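You operate a simulated robot arm through the tools that you are given. There is no shell and no other tool.

You run a simulated robot arm. Do the job below in one go: nothing can be reset, and whatever is moved stays where it is left.

TASK
Cover the terminals, plug the supply in and bring the board up.
Fine: cover shut and plug in before the switch goes on; reset, then TEST must show green; power stays on.

Only the result counts: the job must be done as asked and must still hold three seconds after the hand-in. Knocking over, shifting, dropping, spilling or breaking anything else fails it. A push-on lid holds only when it is set on centred and level and pressed home; a screw cap is set on level and turned clockwise until tight.

THE ROBOT
A 7-joint arm with a two-finger parallel gripper, fixed in place. Base frame: the origin is on the floor under the middle of its stand, x ahead of it, y to its left, z up; the work surface is at about z = 81. Lengths are in cm, angles in degrees, forces in N, time in s.
It reaches about 147.9 cm from its shoulder. Its first joint turns from -166.0 to 166.0 degrees. Payload 4.4 kg.
The TCP is the grasp point between the finger pads, 2.3 cm short of the fingertips. In the tool frame z runs along the fingers and y along their closing line. Largest opening 9.4 cm; finger width 3.8, thickness 1; the body of the gripper, 5.4 by 9.6 cm, starts 3.9 cm behind the TCP.
Orientation is that of the tool frame in the base frame, as a unit quaternion [w, x, y, z]. With the fingers straight down and closing along the base's y, the tool's x points along the base's -x, its y along +y and its z along -z.

THE INTERFACE
- The arm moves only by the tool step_arm. Its argument "series" is a list of rows, each a list of 3 entries, a list of its own where there are three numbers: the shift along the base's x, y, z in m, then the turn, a rotation vector about the base's x, y, z in degrees, then the closure, from 0 (fully open) to 1 (shut). In form: [[[x, y, z], [rx, ry, rz], gripper], ...]. A call has 1 to 20 rows; each row shifts and turns the commanded pose from where the row before left it. Rows are played at 5 a second. More than 5 cm and 8.6 degrees between two rows, or a gripper value outside its range, and nothing of the call is played. Where a pose cannot be reached the arm comes as near as it can. A force on the tool above 90 N (or 10 N above the force at the start of the call, whichever is more), or a blocked arm, ends the call early, and 0.2 s more pass. The fingers move at their own pace (about 7.2 cm/s each) and stop on an object; they squeeze with about 33 N. The grip force told is the motor's: it shows also when the fingers shut on nothing. Time passes only in rows, and 0.2 s behind the last, so rows that do not move let the fingers close. It gives the time, the measured TCP pose, the force on the tool (base axes), the opening and the grip force at its end, in the units of the frame above (readings bear some noise), with the torque about the TCP (base axes, N m) and any sound that the robot's microphone picked up.
- Cameras (640 x 400 px; columns grow to the right, rows downward): "scene" is fixed at [40.05, 50.1, 139.73]; the picture's right is [-0.14, -0.99, 0.00], its down [-0.76, 0.11, -0.64] and it looks along [0.64, -0.09, -0.77] (base axes); focal length 328 px, centre (320, 200). "wrist" rides on the gripper at [8.6, 1.6, -7.5] in the tool frame; the picture's right is [-0.18, 0.98, 0.00], its down [-0.58, -0.11, -0.81] and it looks along [-0.79, -0.15, 0.59] (tool axes); focal length 243 px, centre (320, 200).
- snapshot(camera): a new picture of that camera. The clock stands still meanwhile.
- measure_at(camera, pixels): for up to 12 pixels [column, row] of the newest picture of that camera ("zoom" is the newest enlarged one), the place [x, y, z] in the base frame of the surface seen there, good to about 0.3 cm. The clock stands still meanwhile.
- inspect(camera, box): a new picture of the part [left, top, right, bottom] of that camera's present view, enlarged. The clock stands still meanwhile.
- hand_in(): hands the job in; it is judged then, once.

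Open the gripper and draw the arm clear of the work before you hand the job in, unless the task says otherwise.

The tools are called after "Request:" as name(argument=value, ...) on one line, values as JSON. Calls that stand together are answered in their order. step_arm: Moves the arm, as the interface text tells. Its arguments: {"type":"object","properties":{"series":{"type":"array","items":{"type":"array"}}},"required":["series"]} The other tools are called the same way: snapshot (camera) takes a picture; measure_at (camera, pixels) gives the place of the surface under pixels of a picture; inspect (camera, box) takes an enlarged picture of a part of a camera's view; hand_in () hands the job in.

At the start:

```text
t: 0.0
position: [74.85, 34.41, 112.3]
tool_rot: [0.0, 0.0, 1.0, 0.001]
contact_force: [-0.5, 0.5, -0.7]
ft_torque: [-0.01, -0.04, 0.0]
width: 9.41
gripper_force: 0.1
```

scene: 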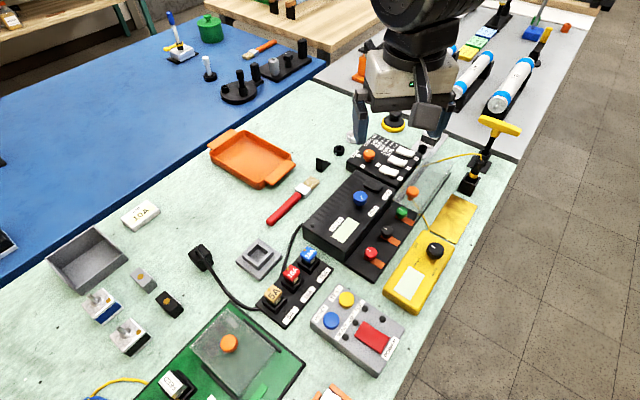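
wrist: 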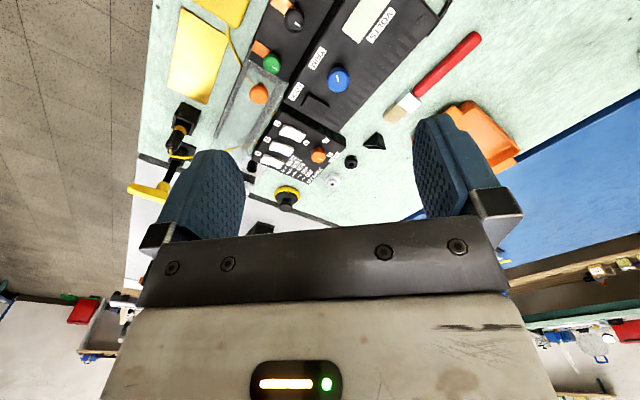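

I'll start by looking closer at the scene: the black unit around (350,210), the green board at (230,350), the grey box at (360,325) and the yellow meter at (420,270).

Request:
inspect(camera="scene", box=[300, 120, 480, 290])

Request:
inspect(camera="scene", box=[170, 230, 430, 400])

Request:
inspect(camera="wrist", box=[130, 0, 450, 200])

```text
2.35 times, centred on (390, 205) of scene
```

zoom: 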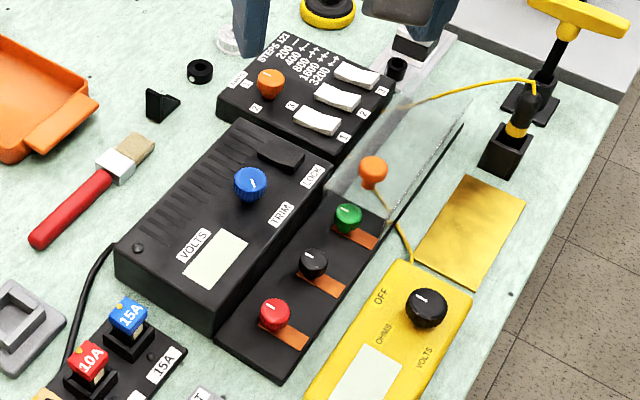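

```text
2.35 times, centred on (300, 315) of scene
```

zoom: 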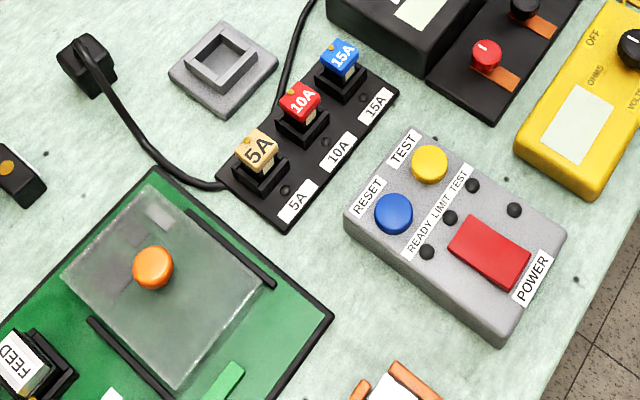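

```text
2.00 times, centred on (290, 100) of wrist
```

zoom: 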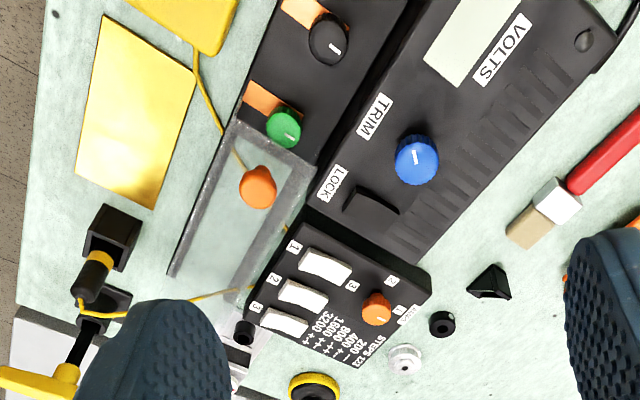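

The terminals appear to be the red/black/green posts near (370,250) with a clear orange-knobbed cover at (412,192), and a grey socket frame at (260,257). I'll measure key points in the scene before moving.

Request:
snapshot(camera="scene")

Request:
measure_at(camera="scene", pixels=[[371, 253], [386, 231], [402, 211], [412, 190], [200, 255], [260, 257], [229, 343], [346, 299], [331, 320], [374, 338], [375, 280], [360, 198]])

Request:
measure_at(camera="scene", pixels=[[349, 260], [405, 205], [430, 160], [450, 172], [272, 294], [291, 274], [308, 256], [290, 320], [330, 267], [265, 310], [434, 250], [435, 195]])

```text
taken
```

scene: 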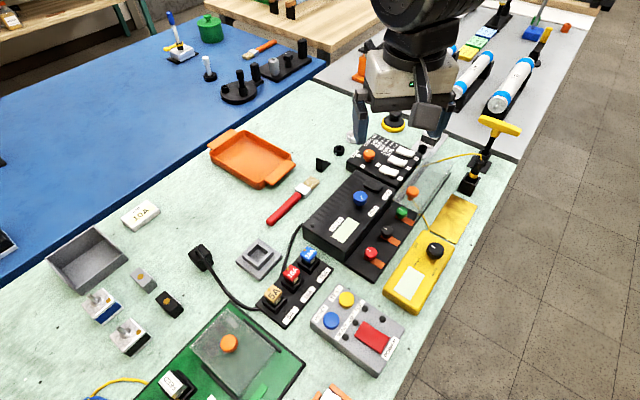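

```text
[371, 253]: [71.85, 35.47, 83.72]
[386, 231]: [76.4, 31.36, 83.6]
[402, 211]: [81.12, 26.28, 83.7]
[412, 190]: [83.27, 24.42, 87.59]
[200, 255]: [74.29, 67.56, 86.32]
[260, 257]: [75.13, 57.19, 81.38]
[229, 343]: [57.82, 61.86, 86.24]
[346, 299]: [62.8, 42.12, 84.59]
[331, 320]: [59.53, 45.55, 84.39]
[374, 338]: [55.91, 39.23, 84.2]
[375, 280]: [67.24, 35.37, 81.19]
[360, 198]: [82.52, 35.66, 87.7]
```

```text
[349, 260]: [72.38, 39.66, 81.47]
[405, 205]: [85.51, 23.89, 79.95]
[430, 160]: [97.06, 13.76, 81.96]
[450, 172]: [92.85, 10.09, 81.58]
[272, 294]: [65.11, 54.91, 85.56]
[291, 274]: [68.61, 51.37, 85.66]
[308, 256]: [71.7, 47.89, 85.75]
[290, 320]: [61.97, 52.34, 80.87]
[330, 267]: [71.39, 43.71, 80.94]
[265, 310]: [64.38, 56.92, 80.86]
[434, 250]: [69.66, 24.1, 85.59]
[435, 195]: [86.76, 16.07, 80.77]
```

I'll tilt the wrist camera further down and move over the terminal strip and its cover to get a close look.

Request:
step_arm(series=[[[0.013, -0.0235, -0.011], [0, 7.5, 0], 0], [[0.013, -0.0235, -0.011], [0, 7.5, 0], 0], [[0.013, -0.0235, -0.011], [0, 7.5, 0], 0], [[0.013, -0.0235, -0.011], [0, 7.5, 0], 0], [[0, 0, 0], [0, 0, 0], 0]])

Request:
snapshot(camera="wrist")

Request:
snapshot(camera="scene")

```text
t: 1.2
position: [80.07, 24.79, 107.9]
tool_rot: [-0.26, 0.001, 0.966, 0.0]
contact_force: [-0.2, 0.8, -0.2]
ft_torque: [-0.01, 0.03, 0.05]
width: 9.43
gripper_force: 0.0
```

```text
taken
```

wrist: 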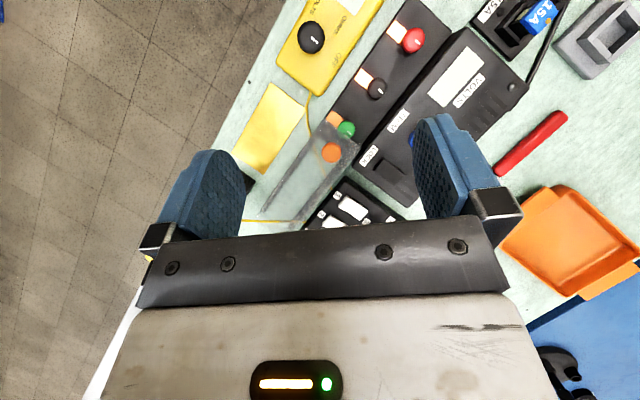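

```text
taken
```

scene: 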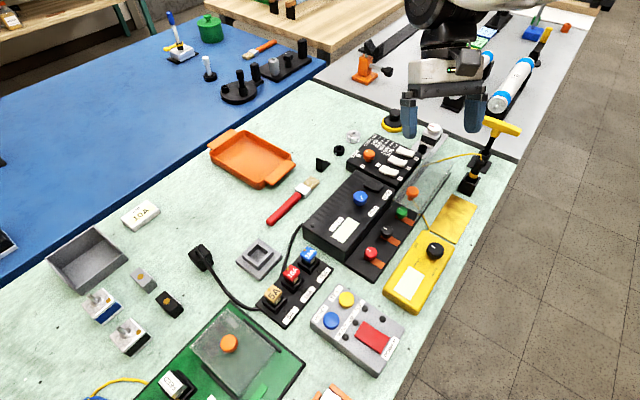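

The wrist picture shows the terminal strip and the clear cover around (320,150). I'll zoom in on both views.

Request:
inspect(camera="wrist", box=[240, 60, 420, 240])

Request:
inspect(camera="scene", box=[360, 120, 480, 220])

Request:
inspect(camera="scene", box=[90, 270, 330, 400])

```text
2.22 times, centred on (330, 150) of wrist
```

zoom: 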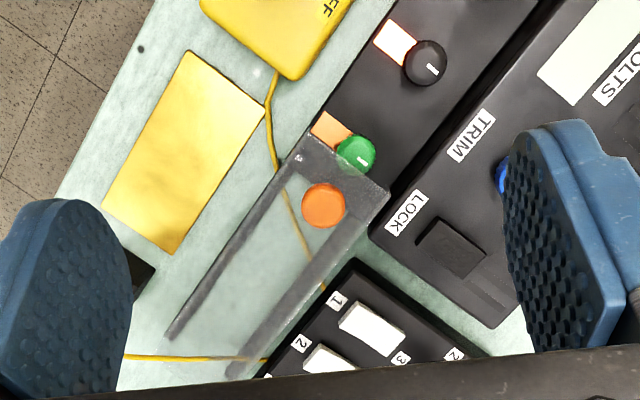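

```text
4.00 times, centred on (420, 170) of scene
```

zoom: 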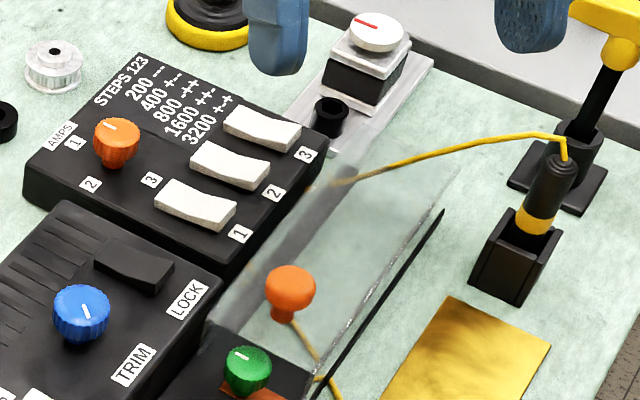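

```text
2.67 times, centred on (210, 335) of scene
```

zoom: 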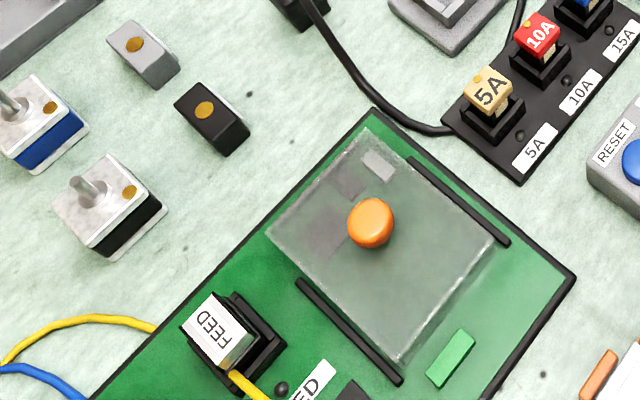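

The terminals' cover at zoom (290,290) seems to run on a rail or be hinged. The green board at (210,360) is cut off in the scene, so I move the wrist camera there.

Request:
step_arm(series=[[[-0.0292, 0.0335, 0.002], [0, 0, 0], 0], [[-0.0292, 0.0335, 0.002], [0, 0, 0], 0], [[-0.0292, 0.0335, 0.002], [0, 0, 0], 0], [[-0.0292, 0.0335, 0.002], [0, 0, 0], 0], [[-0.0292, 0.0335, 0.002], [0, 0, 0], 0], [[-0.0292, 0.0335, 0.002], [0, 0, 0], 0], [[-0.0292, 0.0335, 0.002], [0, 0, 0], 0], [[-0.0292, 0.0335, 0.002], [0, 0, 0], 0], [[-0.0292, 0.0335, 0.002], [0, 0, 0], 0], [[-0.0292, 0.0335, 0.002], [0, 0, 0], 0], [[-0.0292, 0.0335, 0.002], [0, 0, 0], 0], [[-0.0292, 0.0335, 0.002], [0, 0, 0], 0], [[0, 0, 0], [0, 0, 0], 0], [[0, 0, 0], [0, 0, 0], 0]])

Request:
snapshot(camera="wrist")

Request:
snapshot(camera="scene")

```text
t: 4.2
position: [45.06, 65.35, 110.29]
tool_rot: [-0.258, -0.001, 0.966, 0.0]
contact_force: [-0.2, -0.2, 0.1]
ft_torque: [-0.02, 0.04, -0.02]
width: 9.4
gripper_force: 0.1
```

```text
taken
```

wrist: 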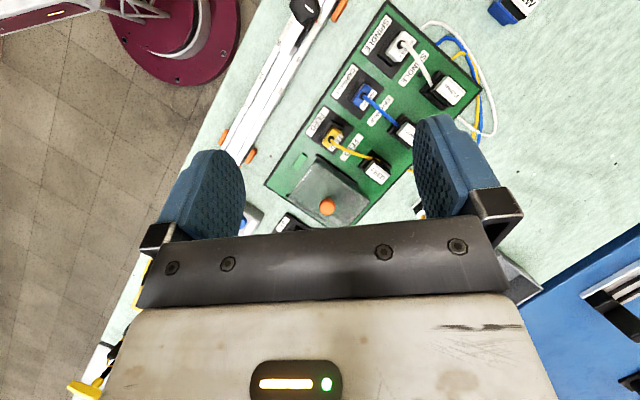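

```text
taken
```

scene: 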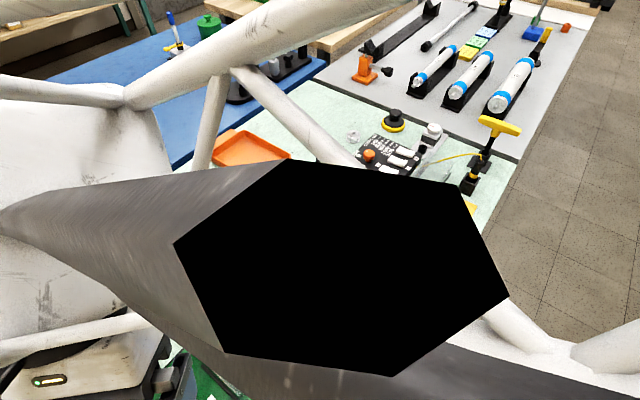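

The green board has patch leads (SPINDLE, COOLANT, FEED); I zoom into it at (370,110).

Request:
inspect(camera="wrist", box=[270, 0, 500, 230])

Request:
inspect(camera="wrist", box=[340, 10, 480, 110])

Request:
inspect(camera="wrist", box=[260, 90, 420, 230])

```text
1.74 times, centred on (385, 115) of wrist
```

zoom: 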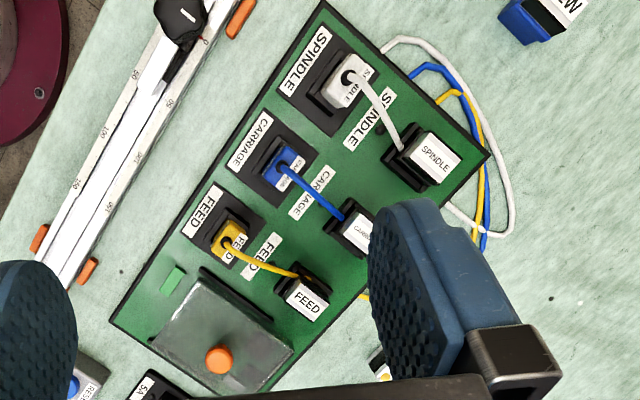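

```text
4.00 times, centred on (410, 60) of wrist
```

zoom: 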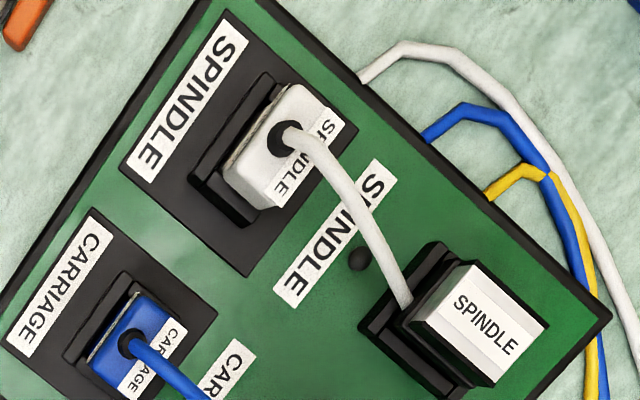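

```text
2.86 times, centred on (340, 160) of wrist
```

zoom: 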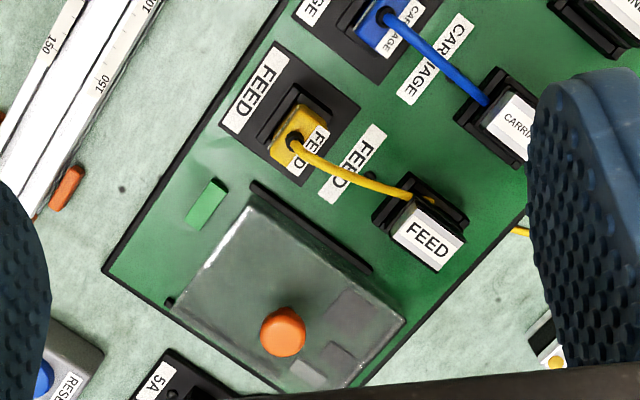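

The green board's leads all look seated, and it has its own knobbed window. Next I look at the plug (200,257) and socket frame (260,257) from closer.

Request:
step_arm(series=[[[0.0377, -0.0033, -0.0235], [0, 0, 0], 0], [[0.0377, -0.0033, -0.0235], [0, 0, 0], 0], [[0.0377, -0.0033, -0.0235], [0, 0, 0], 0], [[0.0377, -0.0033, -0.0235], [0, 0, 0], 0], [[0.0377, -0.0033, -0.0235], [0, 0, 0], 0], [[0.0377, -0.0033, -0.0235], [0, 0, 0], 0], [[0, 0, 0], [0, 0, 0], 0], [[0, 0, 0], [0, 0, 0], 0]])

Request:
snapshot(camera="wrist")

Request:
snapshot(camera="scene")

```text
t: 6.0
position: [67.72, 63.18, 96.13]
tool_rot: [-0.259, -0.001, 0.966, 0.0]
contact_force: [0.3, -0.2, 0.2]
ft_torque: [-0.01, 0.01, 0.03]
width: 9.41
gripper_force: 0.1
```

```text
taken
```

wrist: 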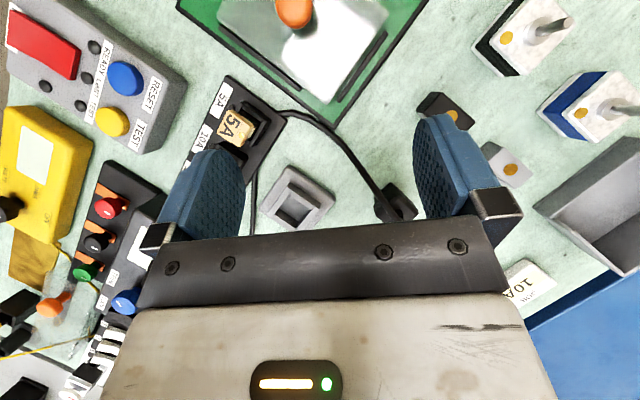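

```text
taken
```

scene: 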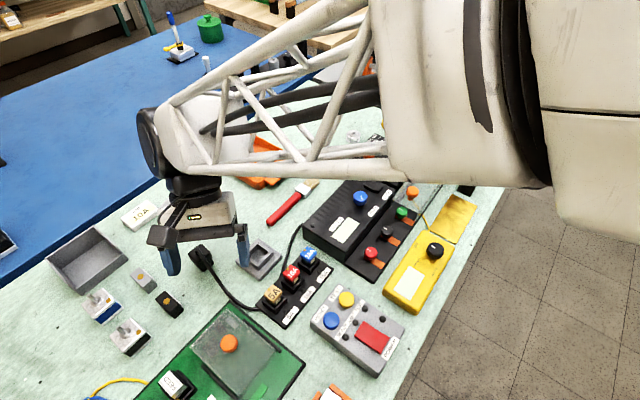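

Request:
inspect(camera="wrist", box=[220, 90, 430, 240])

Request:
inspect(camera="wrist", box=[0, 130, 200, 370])

Request:
inspect(camera="scene", box=[170, 220, 300, 320])

```text
2.67 times, centred on (325, 165) of wrist
```

zoom: 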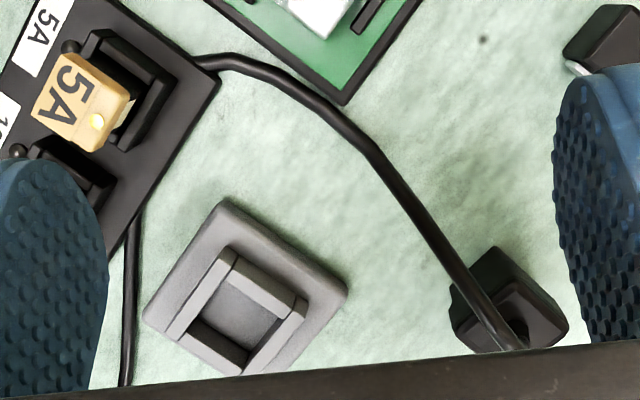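

```text
1.67 times, centred on (100, 250) of wrist
```

zoom: 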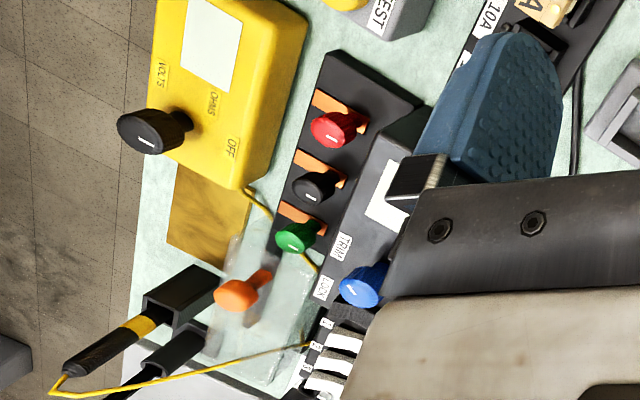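

```text
4.00 times, centred on (235, 270) of scene
```

zoom: 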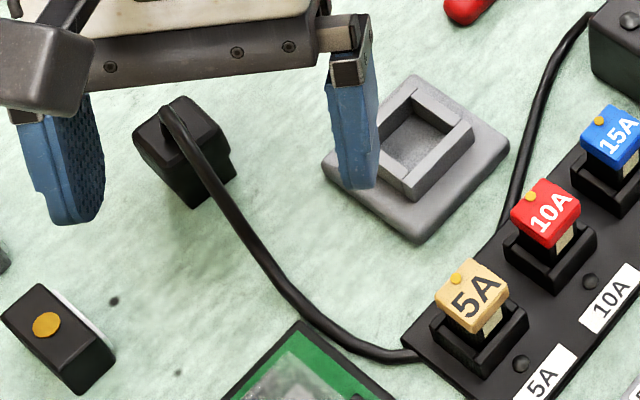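

The plug is a black block standing at zoom (190,150) with its cord out the top; the socket is a raised square frame around (425,140). I measure their edges.

Request:
measure_at(camera="zoom", pixels=[[412, 78], [470, 125], [420, 195], [440, 110], [418, 140], [415, 170], [440, 150], [345, 170], [500, 140], [417, 240], [412, 90], [460, 128]])

Request:
measure_at(camera="zoom", pixels=[[188, 100], [222, 135], [193, 158], [138, 140], [165, 125], [230, 150], [190, 205], [145, 165], [235, 175], [205, 180], [205, 115], [150, 150]])

```text
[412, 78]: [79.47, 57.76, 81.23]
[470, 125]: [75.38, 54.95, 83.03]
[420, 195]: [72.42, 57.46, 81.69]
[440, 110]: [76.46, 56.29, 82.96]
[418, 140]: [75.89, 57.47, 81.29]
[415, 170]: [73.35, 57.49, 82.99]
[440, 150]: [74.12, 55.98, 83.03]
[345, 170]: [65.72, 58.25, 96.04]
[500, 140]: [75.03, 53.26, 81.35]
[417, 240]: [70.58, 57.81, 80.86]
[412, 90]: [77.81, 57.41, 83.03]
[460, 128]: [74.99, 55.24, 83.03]
```

```text
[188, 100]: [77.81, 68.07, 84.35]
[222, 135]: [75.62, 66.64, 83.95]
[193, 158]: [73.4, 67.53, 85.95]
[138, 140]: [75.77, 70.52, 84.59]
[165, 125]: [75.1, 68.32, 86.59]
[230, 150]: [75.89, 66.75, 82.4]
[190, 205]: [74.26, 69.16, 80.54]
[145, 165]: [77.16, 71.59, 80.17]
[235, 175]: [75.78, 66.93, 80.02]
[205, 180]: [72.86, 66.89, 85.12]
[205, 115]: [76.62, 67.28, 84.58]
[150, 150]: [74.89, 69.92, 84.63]
```

I move so that the plug and socket are in the clear top part of the wrist view, looking nearly straight down.

Request:
step_arm(series=[[[0.0343, 0.0127, -0.0137], [0, 0, 0], 0], [[0.0343, 0.0127, -0.0137], [0, 0, 0], 0], [[0.0343, 0.0127, -0.0137], [0, 0, 0], 0], [[0, 0, 0], [0, 0, 0], 0], [[0, 0, 0], [0, 0, 0], 0]])

Request:
snapshot(camera="wrist")

Request:
inspect(camera="wrist", box=[140, 30, 460, 230])

```text
t: 7.2
position: [78.01, 67.0, 91.99]
tool_rot: [-0.259, 0.0, 0.966, -0.001]
contact_force: [0.9, 0.5, -1.1]
ft_torque: [-0.01, 0.01, 0.01]
width: 9.4
gripper_force: 0.0
```

```text
taken
```

wrist: 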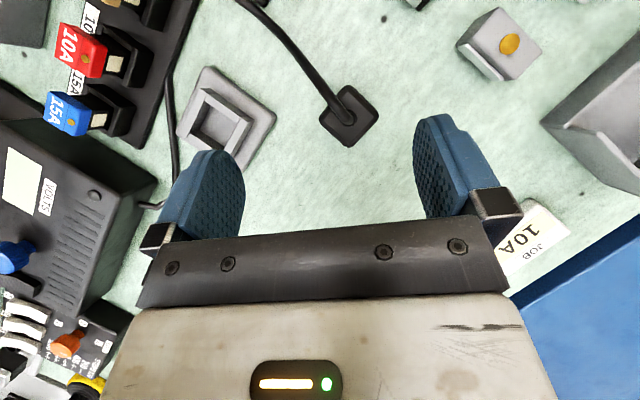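

```text
2.00 times, centred on (300, 130) of wrist
```

zoom: 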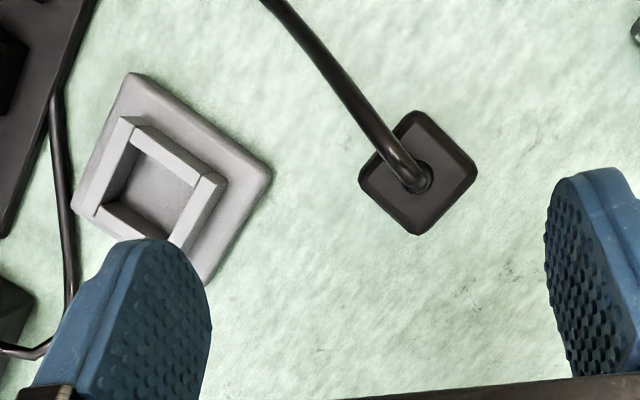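

The plug is a square-topped block (zoom corners ~(415,112),(475,172),(418,234),(360,182)), turned about 45° like the socket frame. I measure its and the socket's corners.

Request:
measure_at(camera="zoom", pixels=[[417, 116], [471, 172], [418, 229], [365, 182], [444, 145], [445, 200], [390, 205], [388, 150], [418, 180], [430, 150], [440, 180], [415, 215]])

Request:
measure_at(camera="zoom", pixels=[[127, 122], [220, 180], [97, 213], [180, 150], [118, 150], [200, 205], [160, 190], [133, 75], [268, 172], [75, 205], [115, 215], [140, 150]])

```text
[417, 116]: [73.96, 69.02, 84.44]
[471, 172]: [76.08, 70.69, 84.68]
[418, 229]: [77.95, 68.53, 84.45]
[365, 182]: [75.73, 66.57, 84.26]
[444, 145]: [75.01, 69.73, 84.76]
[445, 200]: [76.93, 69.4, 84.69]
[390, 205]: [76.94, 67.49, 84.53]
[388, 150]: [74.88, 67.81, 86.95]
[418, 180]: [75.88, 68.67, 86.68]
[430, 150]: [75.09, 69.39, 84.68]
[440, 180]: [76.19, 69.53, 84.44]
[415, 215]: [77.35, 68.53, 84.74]
```

```text
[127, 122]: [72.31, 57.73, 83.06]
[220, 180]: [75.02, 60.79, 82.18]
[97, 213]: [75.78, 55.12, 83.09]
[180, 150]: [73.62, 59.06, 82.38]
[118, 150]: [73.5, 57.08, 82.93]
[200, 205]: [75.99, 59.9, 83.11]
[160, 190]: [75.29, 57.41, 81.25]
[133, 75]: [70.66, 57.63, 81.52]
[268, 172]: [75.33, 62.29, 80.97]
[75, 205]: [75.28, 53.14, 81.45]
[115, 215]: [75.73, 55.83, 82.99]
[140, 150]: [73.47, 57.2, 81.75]
```

Plug centre is about (75.9, 68.7), top z≈84.6, and the socket centre is about (75.05, 57.6) with its frame top at z≈83. Next I move the camera close over the terminal cover to see how it works.

Request:
step_arm(series=[[[0.005, -0.0375, 0.01], [0, 0, 0], 0], [[0.005, -0.0375, 0.01], [0, 0, 0], 0], [[0.005, -0.0375, 0.01], [0, 0, 0], 0], [[0.005, -0.0375, 0.01], [0, 0, 0], 0], [[0.005, -0.0375, 0.005], [0, 0, 0], 0], [[0.005, -0.0375, 0.005], [0, 0, 0], 0], [[0.005, -0.0375, 0.005], [0, 0, 0], 0], [[0.005, -0.0375, 0.005], [0, 0, 0], 0], [[0.005, -0.0375, 0], [0, 0, 0], 0], [[0.005, -0.0375, 0], [0, 0, 0], 0], [[0.005, -0.0375, 0], [0, 0, 0], 0], [[0.005, -0.0375, 0], [0, 0, 0], 0], [[0, 0, 0], [0, 0, 0], 0], [[0, 0, 0], [0, 0, 0], 0]])

Request:
snapshot(camera="wrist")

Request:
inspect(camera="wrist", box=[160, 0, 480, 230])

```text
t: 10.2
position: [83.86, 21.98, 97.99]
tool_rot: [-0.259, 0.001, 0.966, 0.0]
contact_force: [0.1, 0.0, 0.5]
ft_torque: [-0.05, -0.02, 0.01]
width: 9.39
gripper_force: 0.0
```

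```text
taken
```

wrist: 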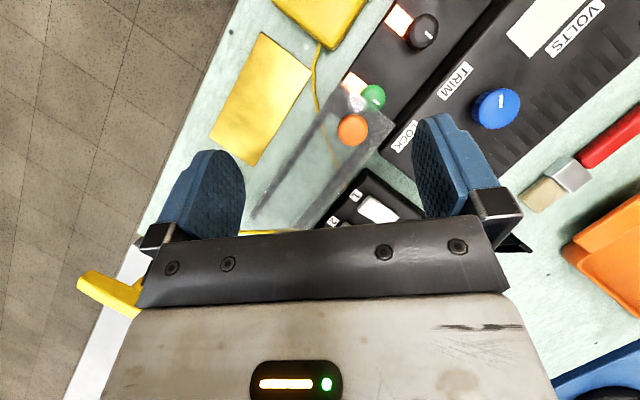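

```text
1.74 times, centred on (320, 115) of wrist
```

zoom: 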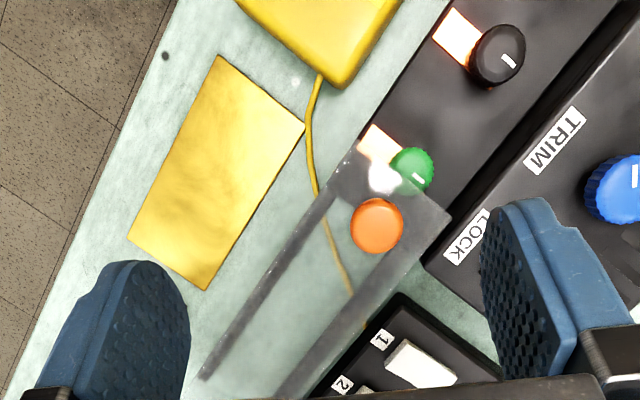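

I need a low side view to understand the cover's rails. I'll level the tool, yaw 45° and step to the -y side, looking across the strip.

Request:
step_arm(series=[[[-0.01, -0.015, 0], [0, -7.5, 0], 0], [[-0.01, -0.015, 0], [0, -7.5, 0], 0], [[-0.01, -0.015, 0], [0, -7.5, 0], 0], [[-0.01, -0.015, 0], [0, -7.5, 0], 0], [[-0.006, -0.015, -0.01], [0, 0, 7.5], 0], [[-0.006, -0.015, -0.01], [0, 0, 7.5], 0], [[-0.006, -0.015, -0.01], [0, 0, 7.5], 0], [[-0.006, -0.015, -0.01], [0, 0, 7.5], 0], [[-0.006, -0.015, -0.01], [0, 0, 7.5], 0], [[-0.006, -0.015, -0.01], [0, 0, 7.5], 0], [[0, 0, 0], [0, 0, 0], 0], [[0, 0, 0], [0, 0, 0], 0]])

Request:
snapshot(camera="wrist")

Request:
snapshot(camera="scene")

```text
t: 12.8
position: [76.42, 7.06, 92.02]
tool_rot: [0.0, -0.383, 0.924, 0.0]
contact_force: [0.0, 0.4, 0.1]
ft_torque: [0.04, -0.01, -0.01]
width: 9.41
gripper_force: 0.0
```

```text
taken
```

wrist: 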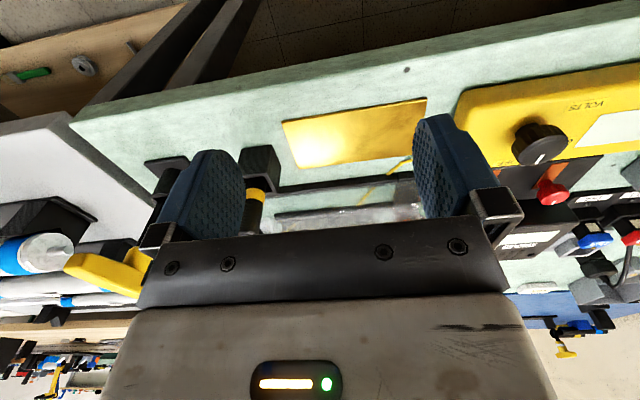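

```text
taken
```

scene: 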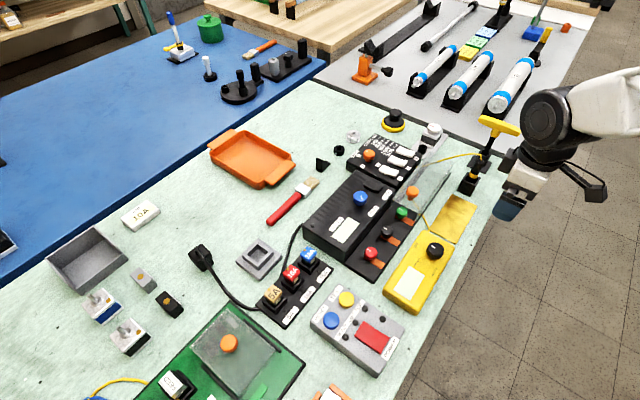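

The scene view is now free of the arm; I zoom tightly on the cover from both cameras.

Request:
inspect(camera="scene", box=[380, 150, 470, 230])

Request:
inspect(camera="wrist", box=[230, 110, 530, 270])

Request:
inspect(camera="scene", box=[330, 200, 430, 290])

```text
5.00 times, centred on (425, 190) of scene
```

zoom: 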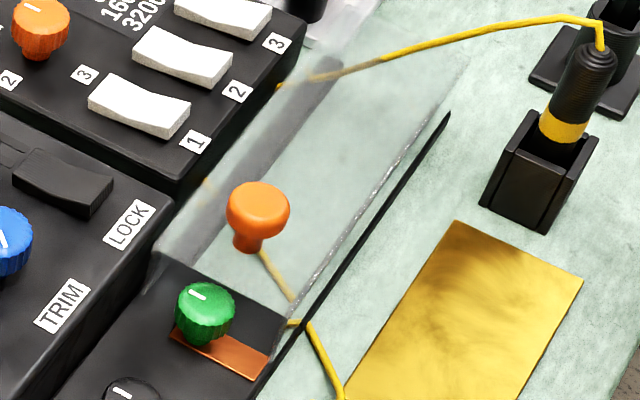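

```text
2.13 times, centred on (380, 190) of wrist
```

zoom: 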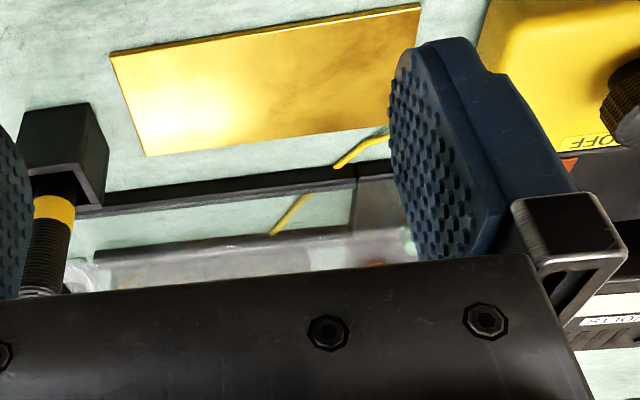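

```text
4.44 times, centred on (380, 245) of scene
```

zoom: 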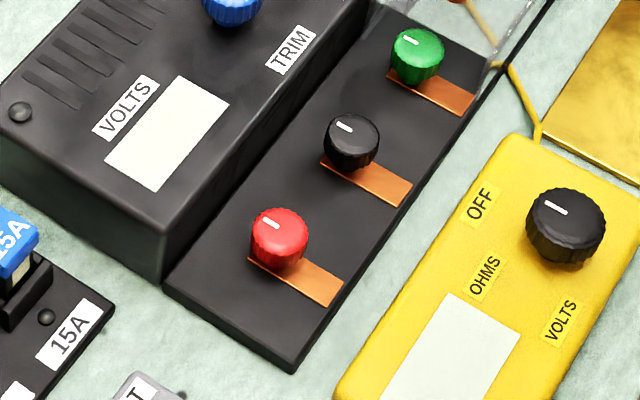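

The cover is a clear inverted channel riding on rails alongside the terminal strip, with the orange knob at its near end; it must slide toward the red terminal. I measure the strip and terminals in this zoom.

Request:
measure_at(camera="zoom", pixels=[[278, 228], [350, 133], [418, 45], [170, 283], [293, 355], [365, 40], [440, 130], [330, 270], [230, 240], [200, 210], [345, 10], [330, 330]])

Request:
inspect(camera="scene", box=[380, 150, 470, 230])

Request:
measure_at(camera="zoom", pixels=[[258, 190], [258, 205], [248, 240], [350, 232], [440, 120], [372, 190], [420, 160], [155, 260], [205, 315], [290, 385], [180, 265], [310, 300]])

```text
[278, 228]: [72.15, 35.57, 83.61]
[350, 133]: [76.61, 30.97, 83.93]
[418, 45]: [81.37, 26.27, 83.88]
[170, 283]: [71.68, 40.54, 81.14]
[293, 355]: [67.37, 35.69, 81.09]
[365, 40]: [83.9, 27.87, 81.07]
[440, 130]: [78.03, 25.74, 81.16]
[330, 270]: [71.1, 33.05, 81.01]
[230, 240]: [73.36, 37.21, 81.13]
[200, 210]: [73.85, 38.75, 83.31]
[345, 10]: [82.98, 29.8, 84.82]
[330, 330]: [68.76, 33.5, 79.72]
```

```text
5.00 times, centred on (425, 190) of scene
```

zoom: 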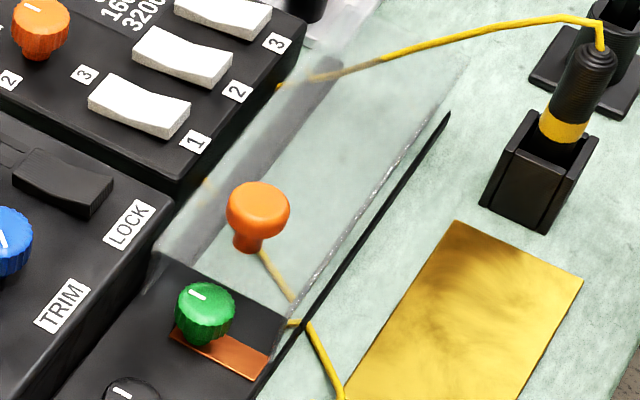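

```text
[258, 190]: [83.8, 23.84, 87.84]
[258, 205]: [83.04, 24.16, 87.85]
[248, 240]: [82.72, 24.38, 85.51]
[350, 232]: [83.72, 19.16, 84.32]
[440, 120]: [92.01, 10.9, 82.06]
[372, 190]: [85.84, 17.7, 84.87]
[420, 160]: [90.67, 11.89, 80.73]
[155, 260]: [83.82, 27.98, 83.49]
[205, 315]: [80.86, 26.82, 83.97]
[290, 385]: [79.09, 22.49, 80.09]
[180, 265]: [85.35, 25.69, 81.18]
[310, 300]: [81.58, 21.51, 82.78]
```

Strip axis runs from the red end (69.5,38.1) along (0.707,-0.707); the cover knob is at about (83.25,24.1), top z 87.85. My fingers already close along the slide direction, so I go above the knob.

Request:
step_arm(series=[[[0, 0, 0.03], [0, 0, 0], 0], [[0.017, 0.0426, 0.01], [0, 0, 0], 0], [[0.017, 0.0426, 0], [0, 0, 0], 0], [[0.017, 0.0426, 0], [0, 0, 0], 0], [[0.0173, 0.0426, 0], [0, 0, 0], 0.3], [[0, 0, 0], [0, 0, 0], 0.5], [[0, 0, 0], [0, 0, 0], 0.5]])

Request:
snapshot(camera="wrist")

Request:
inspect(camera="scene", box=[340, 110, 480, 230])

```text
t: 14.4
position: [83.19, 24.16, 95.93]
tool_rot: [0.0, -0.382, 0.924, 0.0]
contact_force: [-0.4, 0.4, -0.1]
ft_torque: [-0.01, 0.0, -0.01]
width: 4.69
gripper_force: 0.2
```

```text
taken
```

wrist: 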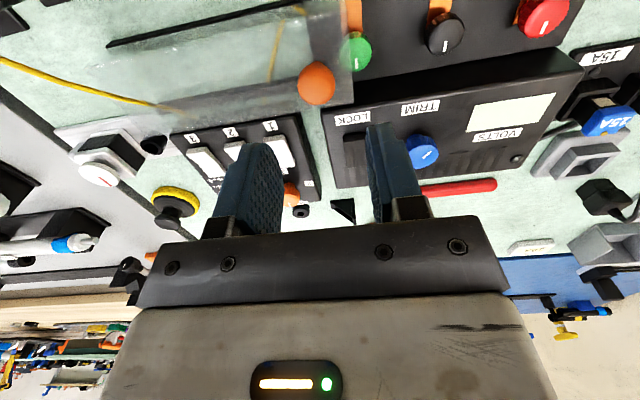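

```text
3.33 times, centred on (410, 170) of scene
```

zoom: 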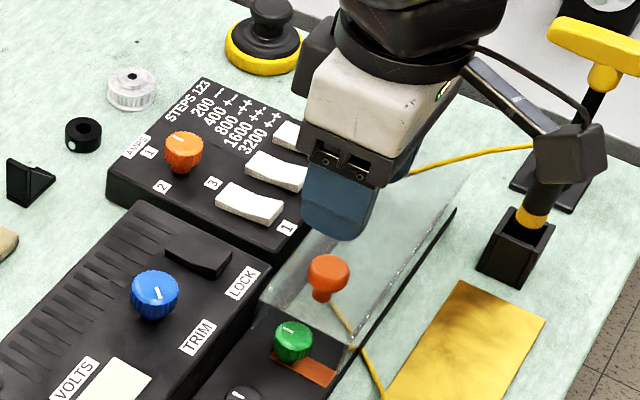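

The knob shows at wrist (316,84); I cross-check its position from this camera.

Request:
measure_at(camera="wrist", pixels=[[316, 72], [316, 84], [300, 84], [332, 84], [316, 98], [355, 52], [345, 98], [306, 8], [230, 105], [140, 38]])

Request:
inspect(camera="wrist", box=[220, 0, 420, 130])

```text
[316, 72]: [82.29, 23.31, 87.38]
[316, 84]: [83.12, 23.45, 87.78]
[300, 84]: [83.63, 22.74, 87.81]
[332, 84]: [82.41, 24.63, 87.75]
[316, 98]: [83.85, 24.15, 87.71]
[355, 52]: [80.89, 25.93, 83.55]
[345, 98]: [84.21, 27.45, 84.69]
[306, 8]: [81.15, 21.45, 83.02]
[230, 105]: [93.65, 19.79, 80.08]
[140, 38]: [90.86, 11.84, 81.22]
```

```text
3.08 times, centred on (320, 65) of wrist
```

zoom: 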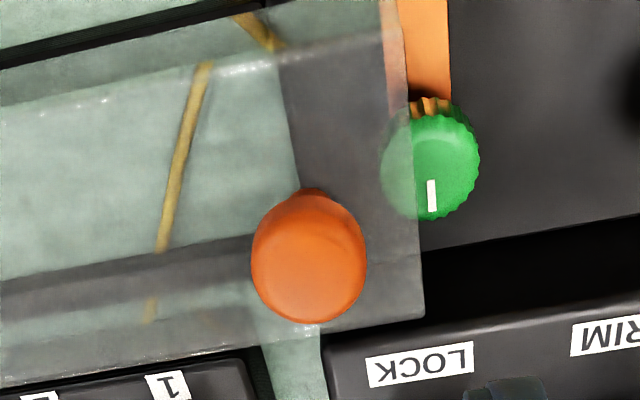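

The knob centre is near (83.1,23.9), ~2.3 cm across, top z 87.8; the half-open fingers will straddle it. I lower to TCP z≈88.4 and check.

Request:
step_arm(series=[[[-0.001, -0.002, -0.03], [0, 0, 0], 0.5], [[0, 0, -0.03], [0, 0, 0], 0.5], [[0, 0, -0.015], [0, 0, 0], 0.5], [[0, 0, 0], [0, 0, 0], 0.5]])

Request:
inspect(camera="wrist", box=[200, 80, 440, 230])

Request:
inspect(camera="scene", box=[340, 120, 480, 240])

```text
t: 15.4
position: [82.98, 23.91, 88.52]
tool_rot: [0.001, -0.383, 0.924, 0.0]
contact_force: [0.2, 0.8, -0.5]
ft_torque: [-0.03, 0.01, 0.01]
width: 4.68
gripper_force: 0.1
```

```text
2.67 times, centred on (320, 155) of wrist
```

zoom: 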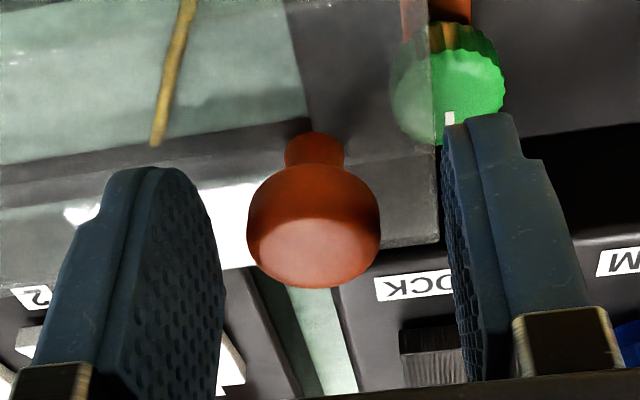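

```text
3.33 times, centred on (410, 180) of scene
```

zoom: 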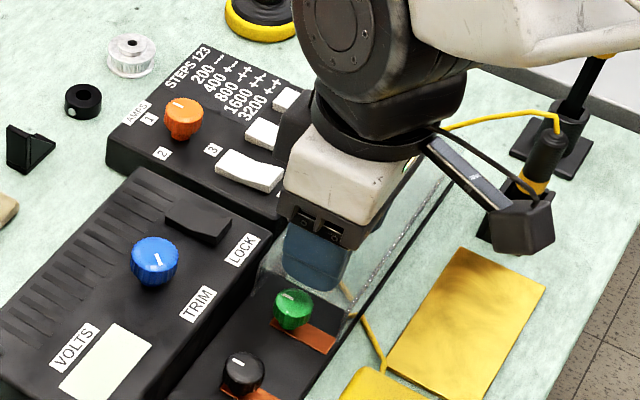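

The knob sits squarely between the pads (zoom (313,225)). I close on it.

Request:
step_arm(series=[[[0, 0, -0.002], [0, 0, 0], 0.7], [[0, 0, 0], [0, 0, 0], 1], [[0, 0, 0], [0, 0, 0], 1], [[0, 0, 0], [0, 0, 0], 1]])

Request:
inspect(camera="wrist", box=[200, 80, 440, 230])

```text
t: 16.4
position: [83.03, 23.84, 88.29]
tool_rot: [0.001, -0.383, 0.924, 0.0]
contact_force: [-1.1, -1.4, 1.3]
ft_torque: [-0.02, -0.02, -0.04]
width: 2.47
gripper_force: 44.7
```

```text
2.67 times, centred on (320, 155) of wrist
```

zoom: 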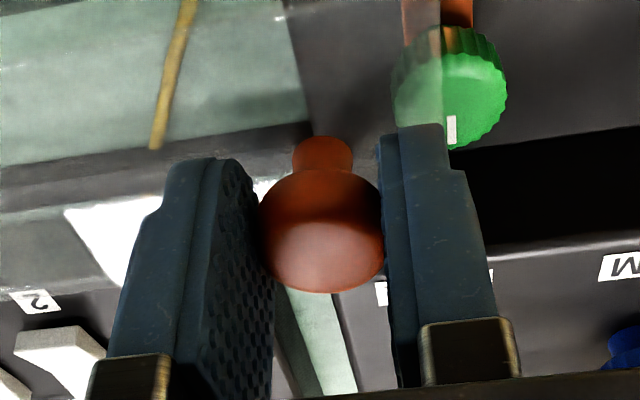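

Gripped at 2.47 cm. I start sliding slowly toward the red terminal, 2 cm first, and check the forces.

Request:
step_arm(series=[[[-0.0035, 0.0036, 0], [0, 0, 0], 1], [[-0.0035, 0.0036, 0], [0, 0, 0], 1], [[-0.007, 0.0072, 0], [0, 0, 0], 1], [[0, 0, 0], [0, 0, 0], 1]])

Request:
inspect(camera="scene", box=[340, 120, 480, 240])

```text
t: 17.4
position: [81.64, 25.37, 88.36]
tool_rot: [0.0, -0.383, 0.924, 0.0]
contact_force: [-8.0, -8.0, 5.1]
ft_torque: [-0.09, 0.09, 0.01]
width: 2.46
gripper_force: 44.7
```

```text
3.33 times, centred on (410, 180) of scene
```

zoom: 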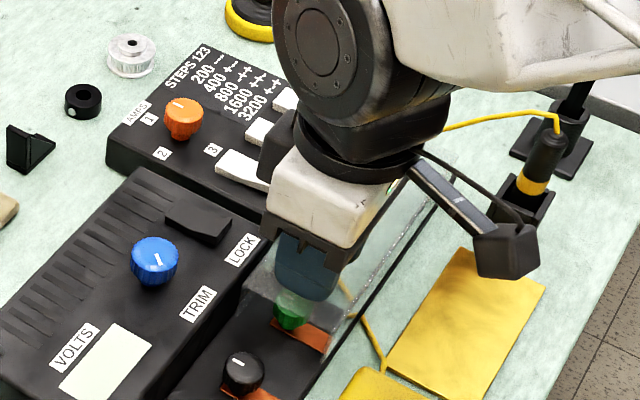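

The cover slides (it now overlaps the green terminal); a lateral force of about (-8,-8) says my line is slightly off, so I steer a little to -x,-y and continue.

Request:
step_arm(series=[[[-0.008, 0.0063, 0], [0, 0, 0], 1], [[-0.0075, 0.007, 0], [0, 0, 0], 1], [[-0.0075, 0.007, 0], [0, 0, 0], 1], [[0, 0, 0], [0, 0, 0], 1]])

```text
t: 18.4
position: [79.5, 27.41, 88.24]
tool_rot: [0.0, -0.382, 0.924, 0.0]
contact_force: [27.2, 27.4, -7.1]
ft_torque: [0.52, -0.57, -0.02]
width: 2.46
gripper_force: 45.2
```

Overcorrected: lateral force is now (+27,+27), implying the rail is almost exactly at 45°. I shift back 1.5 mm and go on along the 45° line.

Request:
step_arm(series=[[[0.001, 0.001, 0.0005], [0, 0, 0], 1], [[-0.0071, 0.007, 0], [0, 0, 0], 1], [[-0.0071, 0.007, 0], [0, 0, 0], 1], [[0, 0, 0], [0, 0, 0], 1]])

```text
t: 19.4
position: [78.01, 28.92, 88.39]
tool_rot: [0.0, -0.384, 0.924, 0.0]
contact_force: [4.8, 4.6, 1.0]
ft_torque: [0.09, -0.15, 0.03]
width: 2.48
gripper_force: 45.2
```

Lateral force is small now (4.8,4.6). I continue 6 cm along the rail.

Request:
step_arm(series=[[[-0.007, 0.0071, 0], [0, 0, 0], 1], [[-0.007, 0.0071, 0], [0, 0, 0], 1], [[-0.0071, 0.0071, 0], [0, 0, 0], 1], [[-0.0071, 0.0071, 0], [0, 0, 0], 1], [[-0.0071, 0.0071, 0], [0, 0, 0], 1], [[-0.0071, 0.0071, 0], [0, 0, 0], 1], [[0, 0, 0], [0, 0, 0], 1]])

Request:
inspect(camera="scene", box=[320, 140, 480, 300])

```text
t: 21.0
position: [73.85, 33.02, 88.43]
tool_rot: [0.0, -0.383, 0.924, 0.0]
contact_force: [-6.7, -6.7, -1.7]
ft_torque: [-0.14, 0.16, -0.03]
width: 2.48
gripper_force: 45.1
```

```text
2.50 times, centred on (400, 220) of scene
```

zoom: 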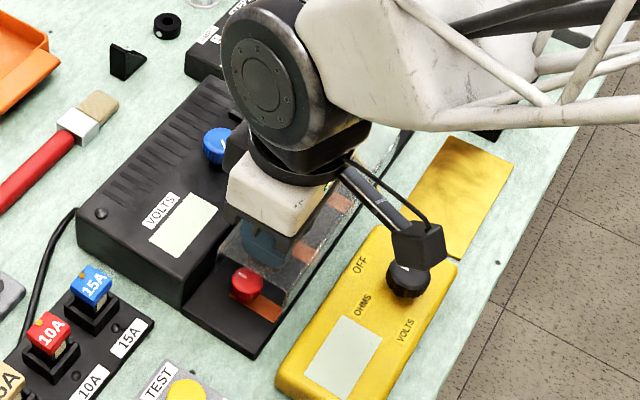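

The cover edge is now at the red terminal. I continue 3 cm then reduce the step to feel for the end stop.

Request:
step_arm(series=[[[-0.0073, 0.0069, 0], [0, 0, 0], 1], [[-0.0071, 0.0071, 0], [0, 0, 0], 1], [[-0.0071, 0.0071, 0], [0, 0, 0], 1], [[0, 0, 0], [0, 0, 0], 1]])

Request:
inspect(camera="scene", box=[320, 200, 440, 300])

```text
t: 22.0
position: [71.63, 35.24, 88.31]
tool_rot: [-0.001, -0.383, 0.924, -0.001]
contact_force: [-5.1, -4.3, -6.3]
ft_torque: [-0.07, 0.01, 0.0]
width: 2.47
gripper_force: 45.0
```

```text
4.00 times, centred on (380, 250) of scene
```

zoom: 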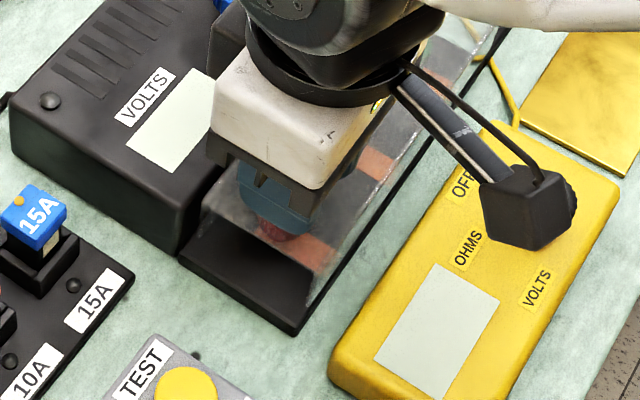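

About 1–2 cm remains to the strip end. I advance in 4 mm steps to reach the stop.

Request:
step_arm(series=[[[-0.0029, 0.0028, 0], [0, 0, 0], 1], [[-0.0029, 0.0028, 0], [0, 0, 0], 1], [[0, 0, 0], [0, 0, 0], 1]])

```text
t: 22.8
position: [71.11, 35.92, 88.29]
tool_rot: [0.0, -0.383, 0.924, -0.001]
contact_force: [8.7, -3.8, -16.1]
ft_torque: [-0.08, -0.14, -0.05]
width: 2.48
gripper_force: 45.0
```

A resisting axial force of ~9 N appears, perhaps the stop or a catch. I push 3 mm further and read again.

Request:
step_arm(series=[[[-0.0015, 0.0014, 0], [0, 0, 0], 1], [[-0.0007, 0.0007, 0], [0, 0, 0], 1], [[0, 0, 0], [0, 0, 0], 1]])

Request:
inspect(camera="scene", box=[320, 200, 440, 300])

```text
t: 23.6
position: [71.04, 35.77, 88.32]
tool_rot: [-0.001, -0.382, 0.924, 0.0]
contact_force: [48.2, -36.8, -24.9]
ft_torque: [-0.36, -0.67, -0.14]
width: 2.48
gripper_force: 45.2
```

```text
4.00 times, centred on (380, 250) of scene
```

zoom: 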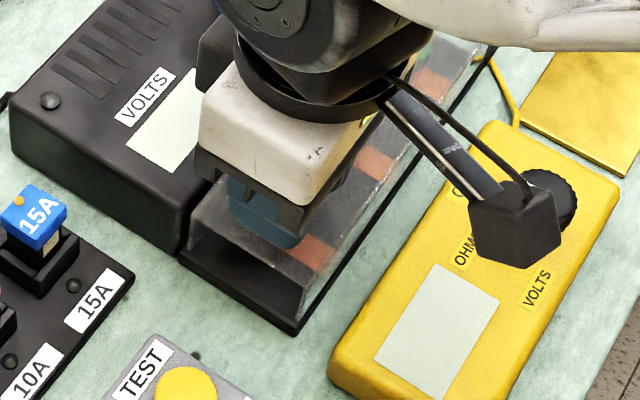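

The axial force rose to ~60 N with no more motion and the cover edge is flush with the strip's end, so it is at its stop. I relax the push by ~2 mm and open the fingers.

Request:
step_arm(series=[[[0.0013, -0.0012, -0.0006], [0, 0, 0], 1], [[0, 0, 0], [0, 0, 0], 1], [[0, 0, 0], [0, 0, 0], 0.5], [[0, 0, 0], [0, 0, 0], 0.5]])

Request:
inspect(camera="wrist", box=[160, 0, 480, 230])

```text
t: 24.6
position: [71.0, 35.87, 88.35]
tool_rot: [0.0, -0.382, 0.924, 0.0]
contact_force: [0.0, -0.6, 0.0]
ft_torque: [0.01, -0.01, 0.02]
width: 4.69
gripper_force: 0.0
```

```text
1.74 times, centred on (320, 115) of wrist
```

zoom: 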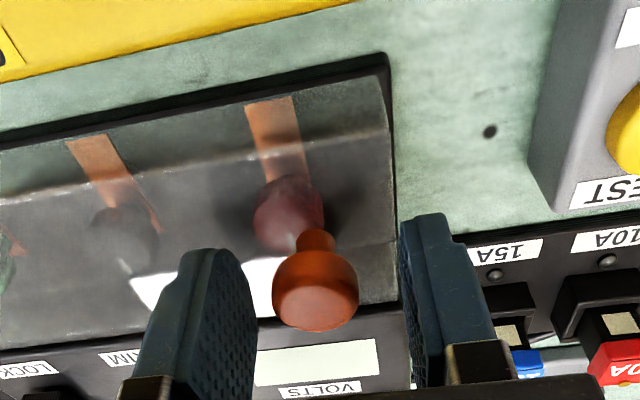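

The cover is shut flush with the strip end (terminals all beneath it). I rise and travel over to the plug, turning back 6° and opening fully.

Request:
step_arm(series=[[[0, 0, 0.02], [0, 0, 0], 0.5], [[0, 0, 0.04], [0, 0, 0], 0.3], [[0, 0, 0.04], [0, 0, 0], 0], [[0.006, 0.04, 0], [0, 0, -1], 0], [[0.006, 0.04, 0], [0, 0, -1], 0], [[0.006, 0.04, 0], [0, 0, -1], 0], [[0.006, 0.04, 0], [0, 0, -1], 0], [[0.006, 0.04, 0], [0, 0, -1], 0], [[0.006, 0.04, 0], [0, 0, -1], 0], [[0.006, 0.04, 0], [0, 0, 0], 0], [[0.007, 0.048, 0], [0, 0, 0], 0], [[0, 0, 0], [0, 0, 0], 0], [[0, 0, 0], [0, 0, 0], 0]])

Request:
snapshot(camera="wrist")

Request:
inspect(camera="wrist", box=[200, 0, 500, 200])

```text
t: 27.4
position: [75.98, 68.81, 98.28]
tool_rot: [0.0, -0.333, 0.943, -0.001]
contact_force: [0.9, -0.7, -0.4]
ft_torque: [0.0, 0.03, -0.02]
width: 9.4
gripper_force: 0.0
```

```text
taken
```

wrist: 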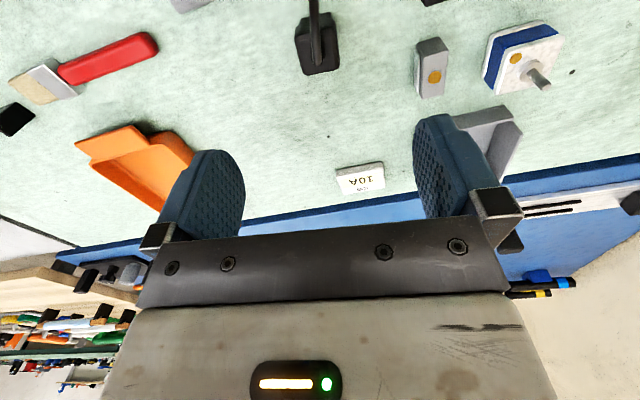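

```text
2.00 times, centred on (350, 100) of wrist
```

zoom: 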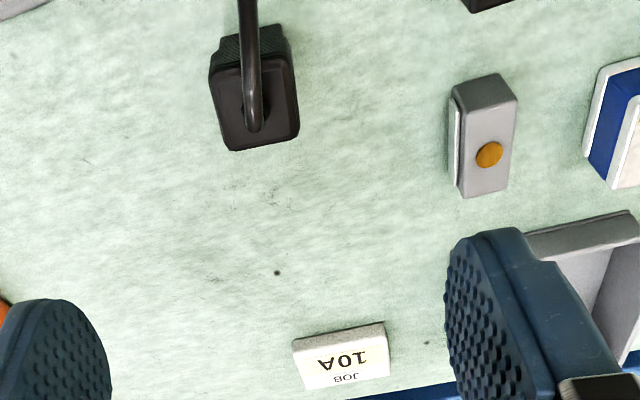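

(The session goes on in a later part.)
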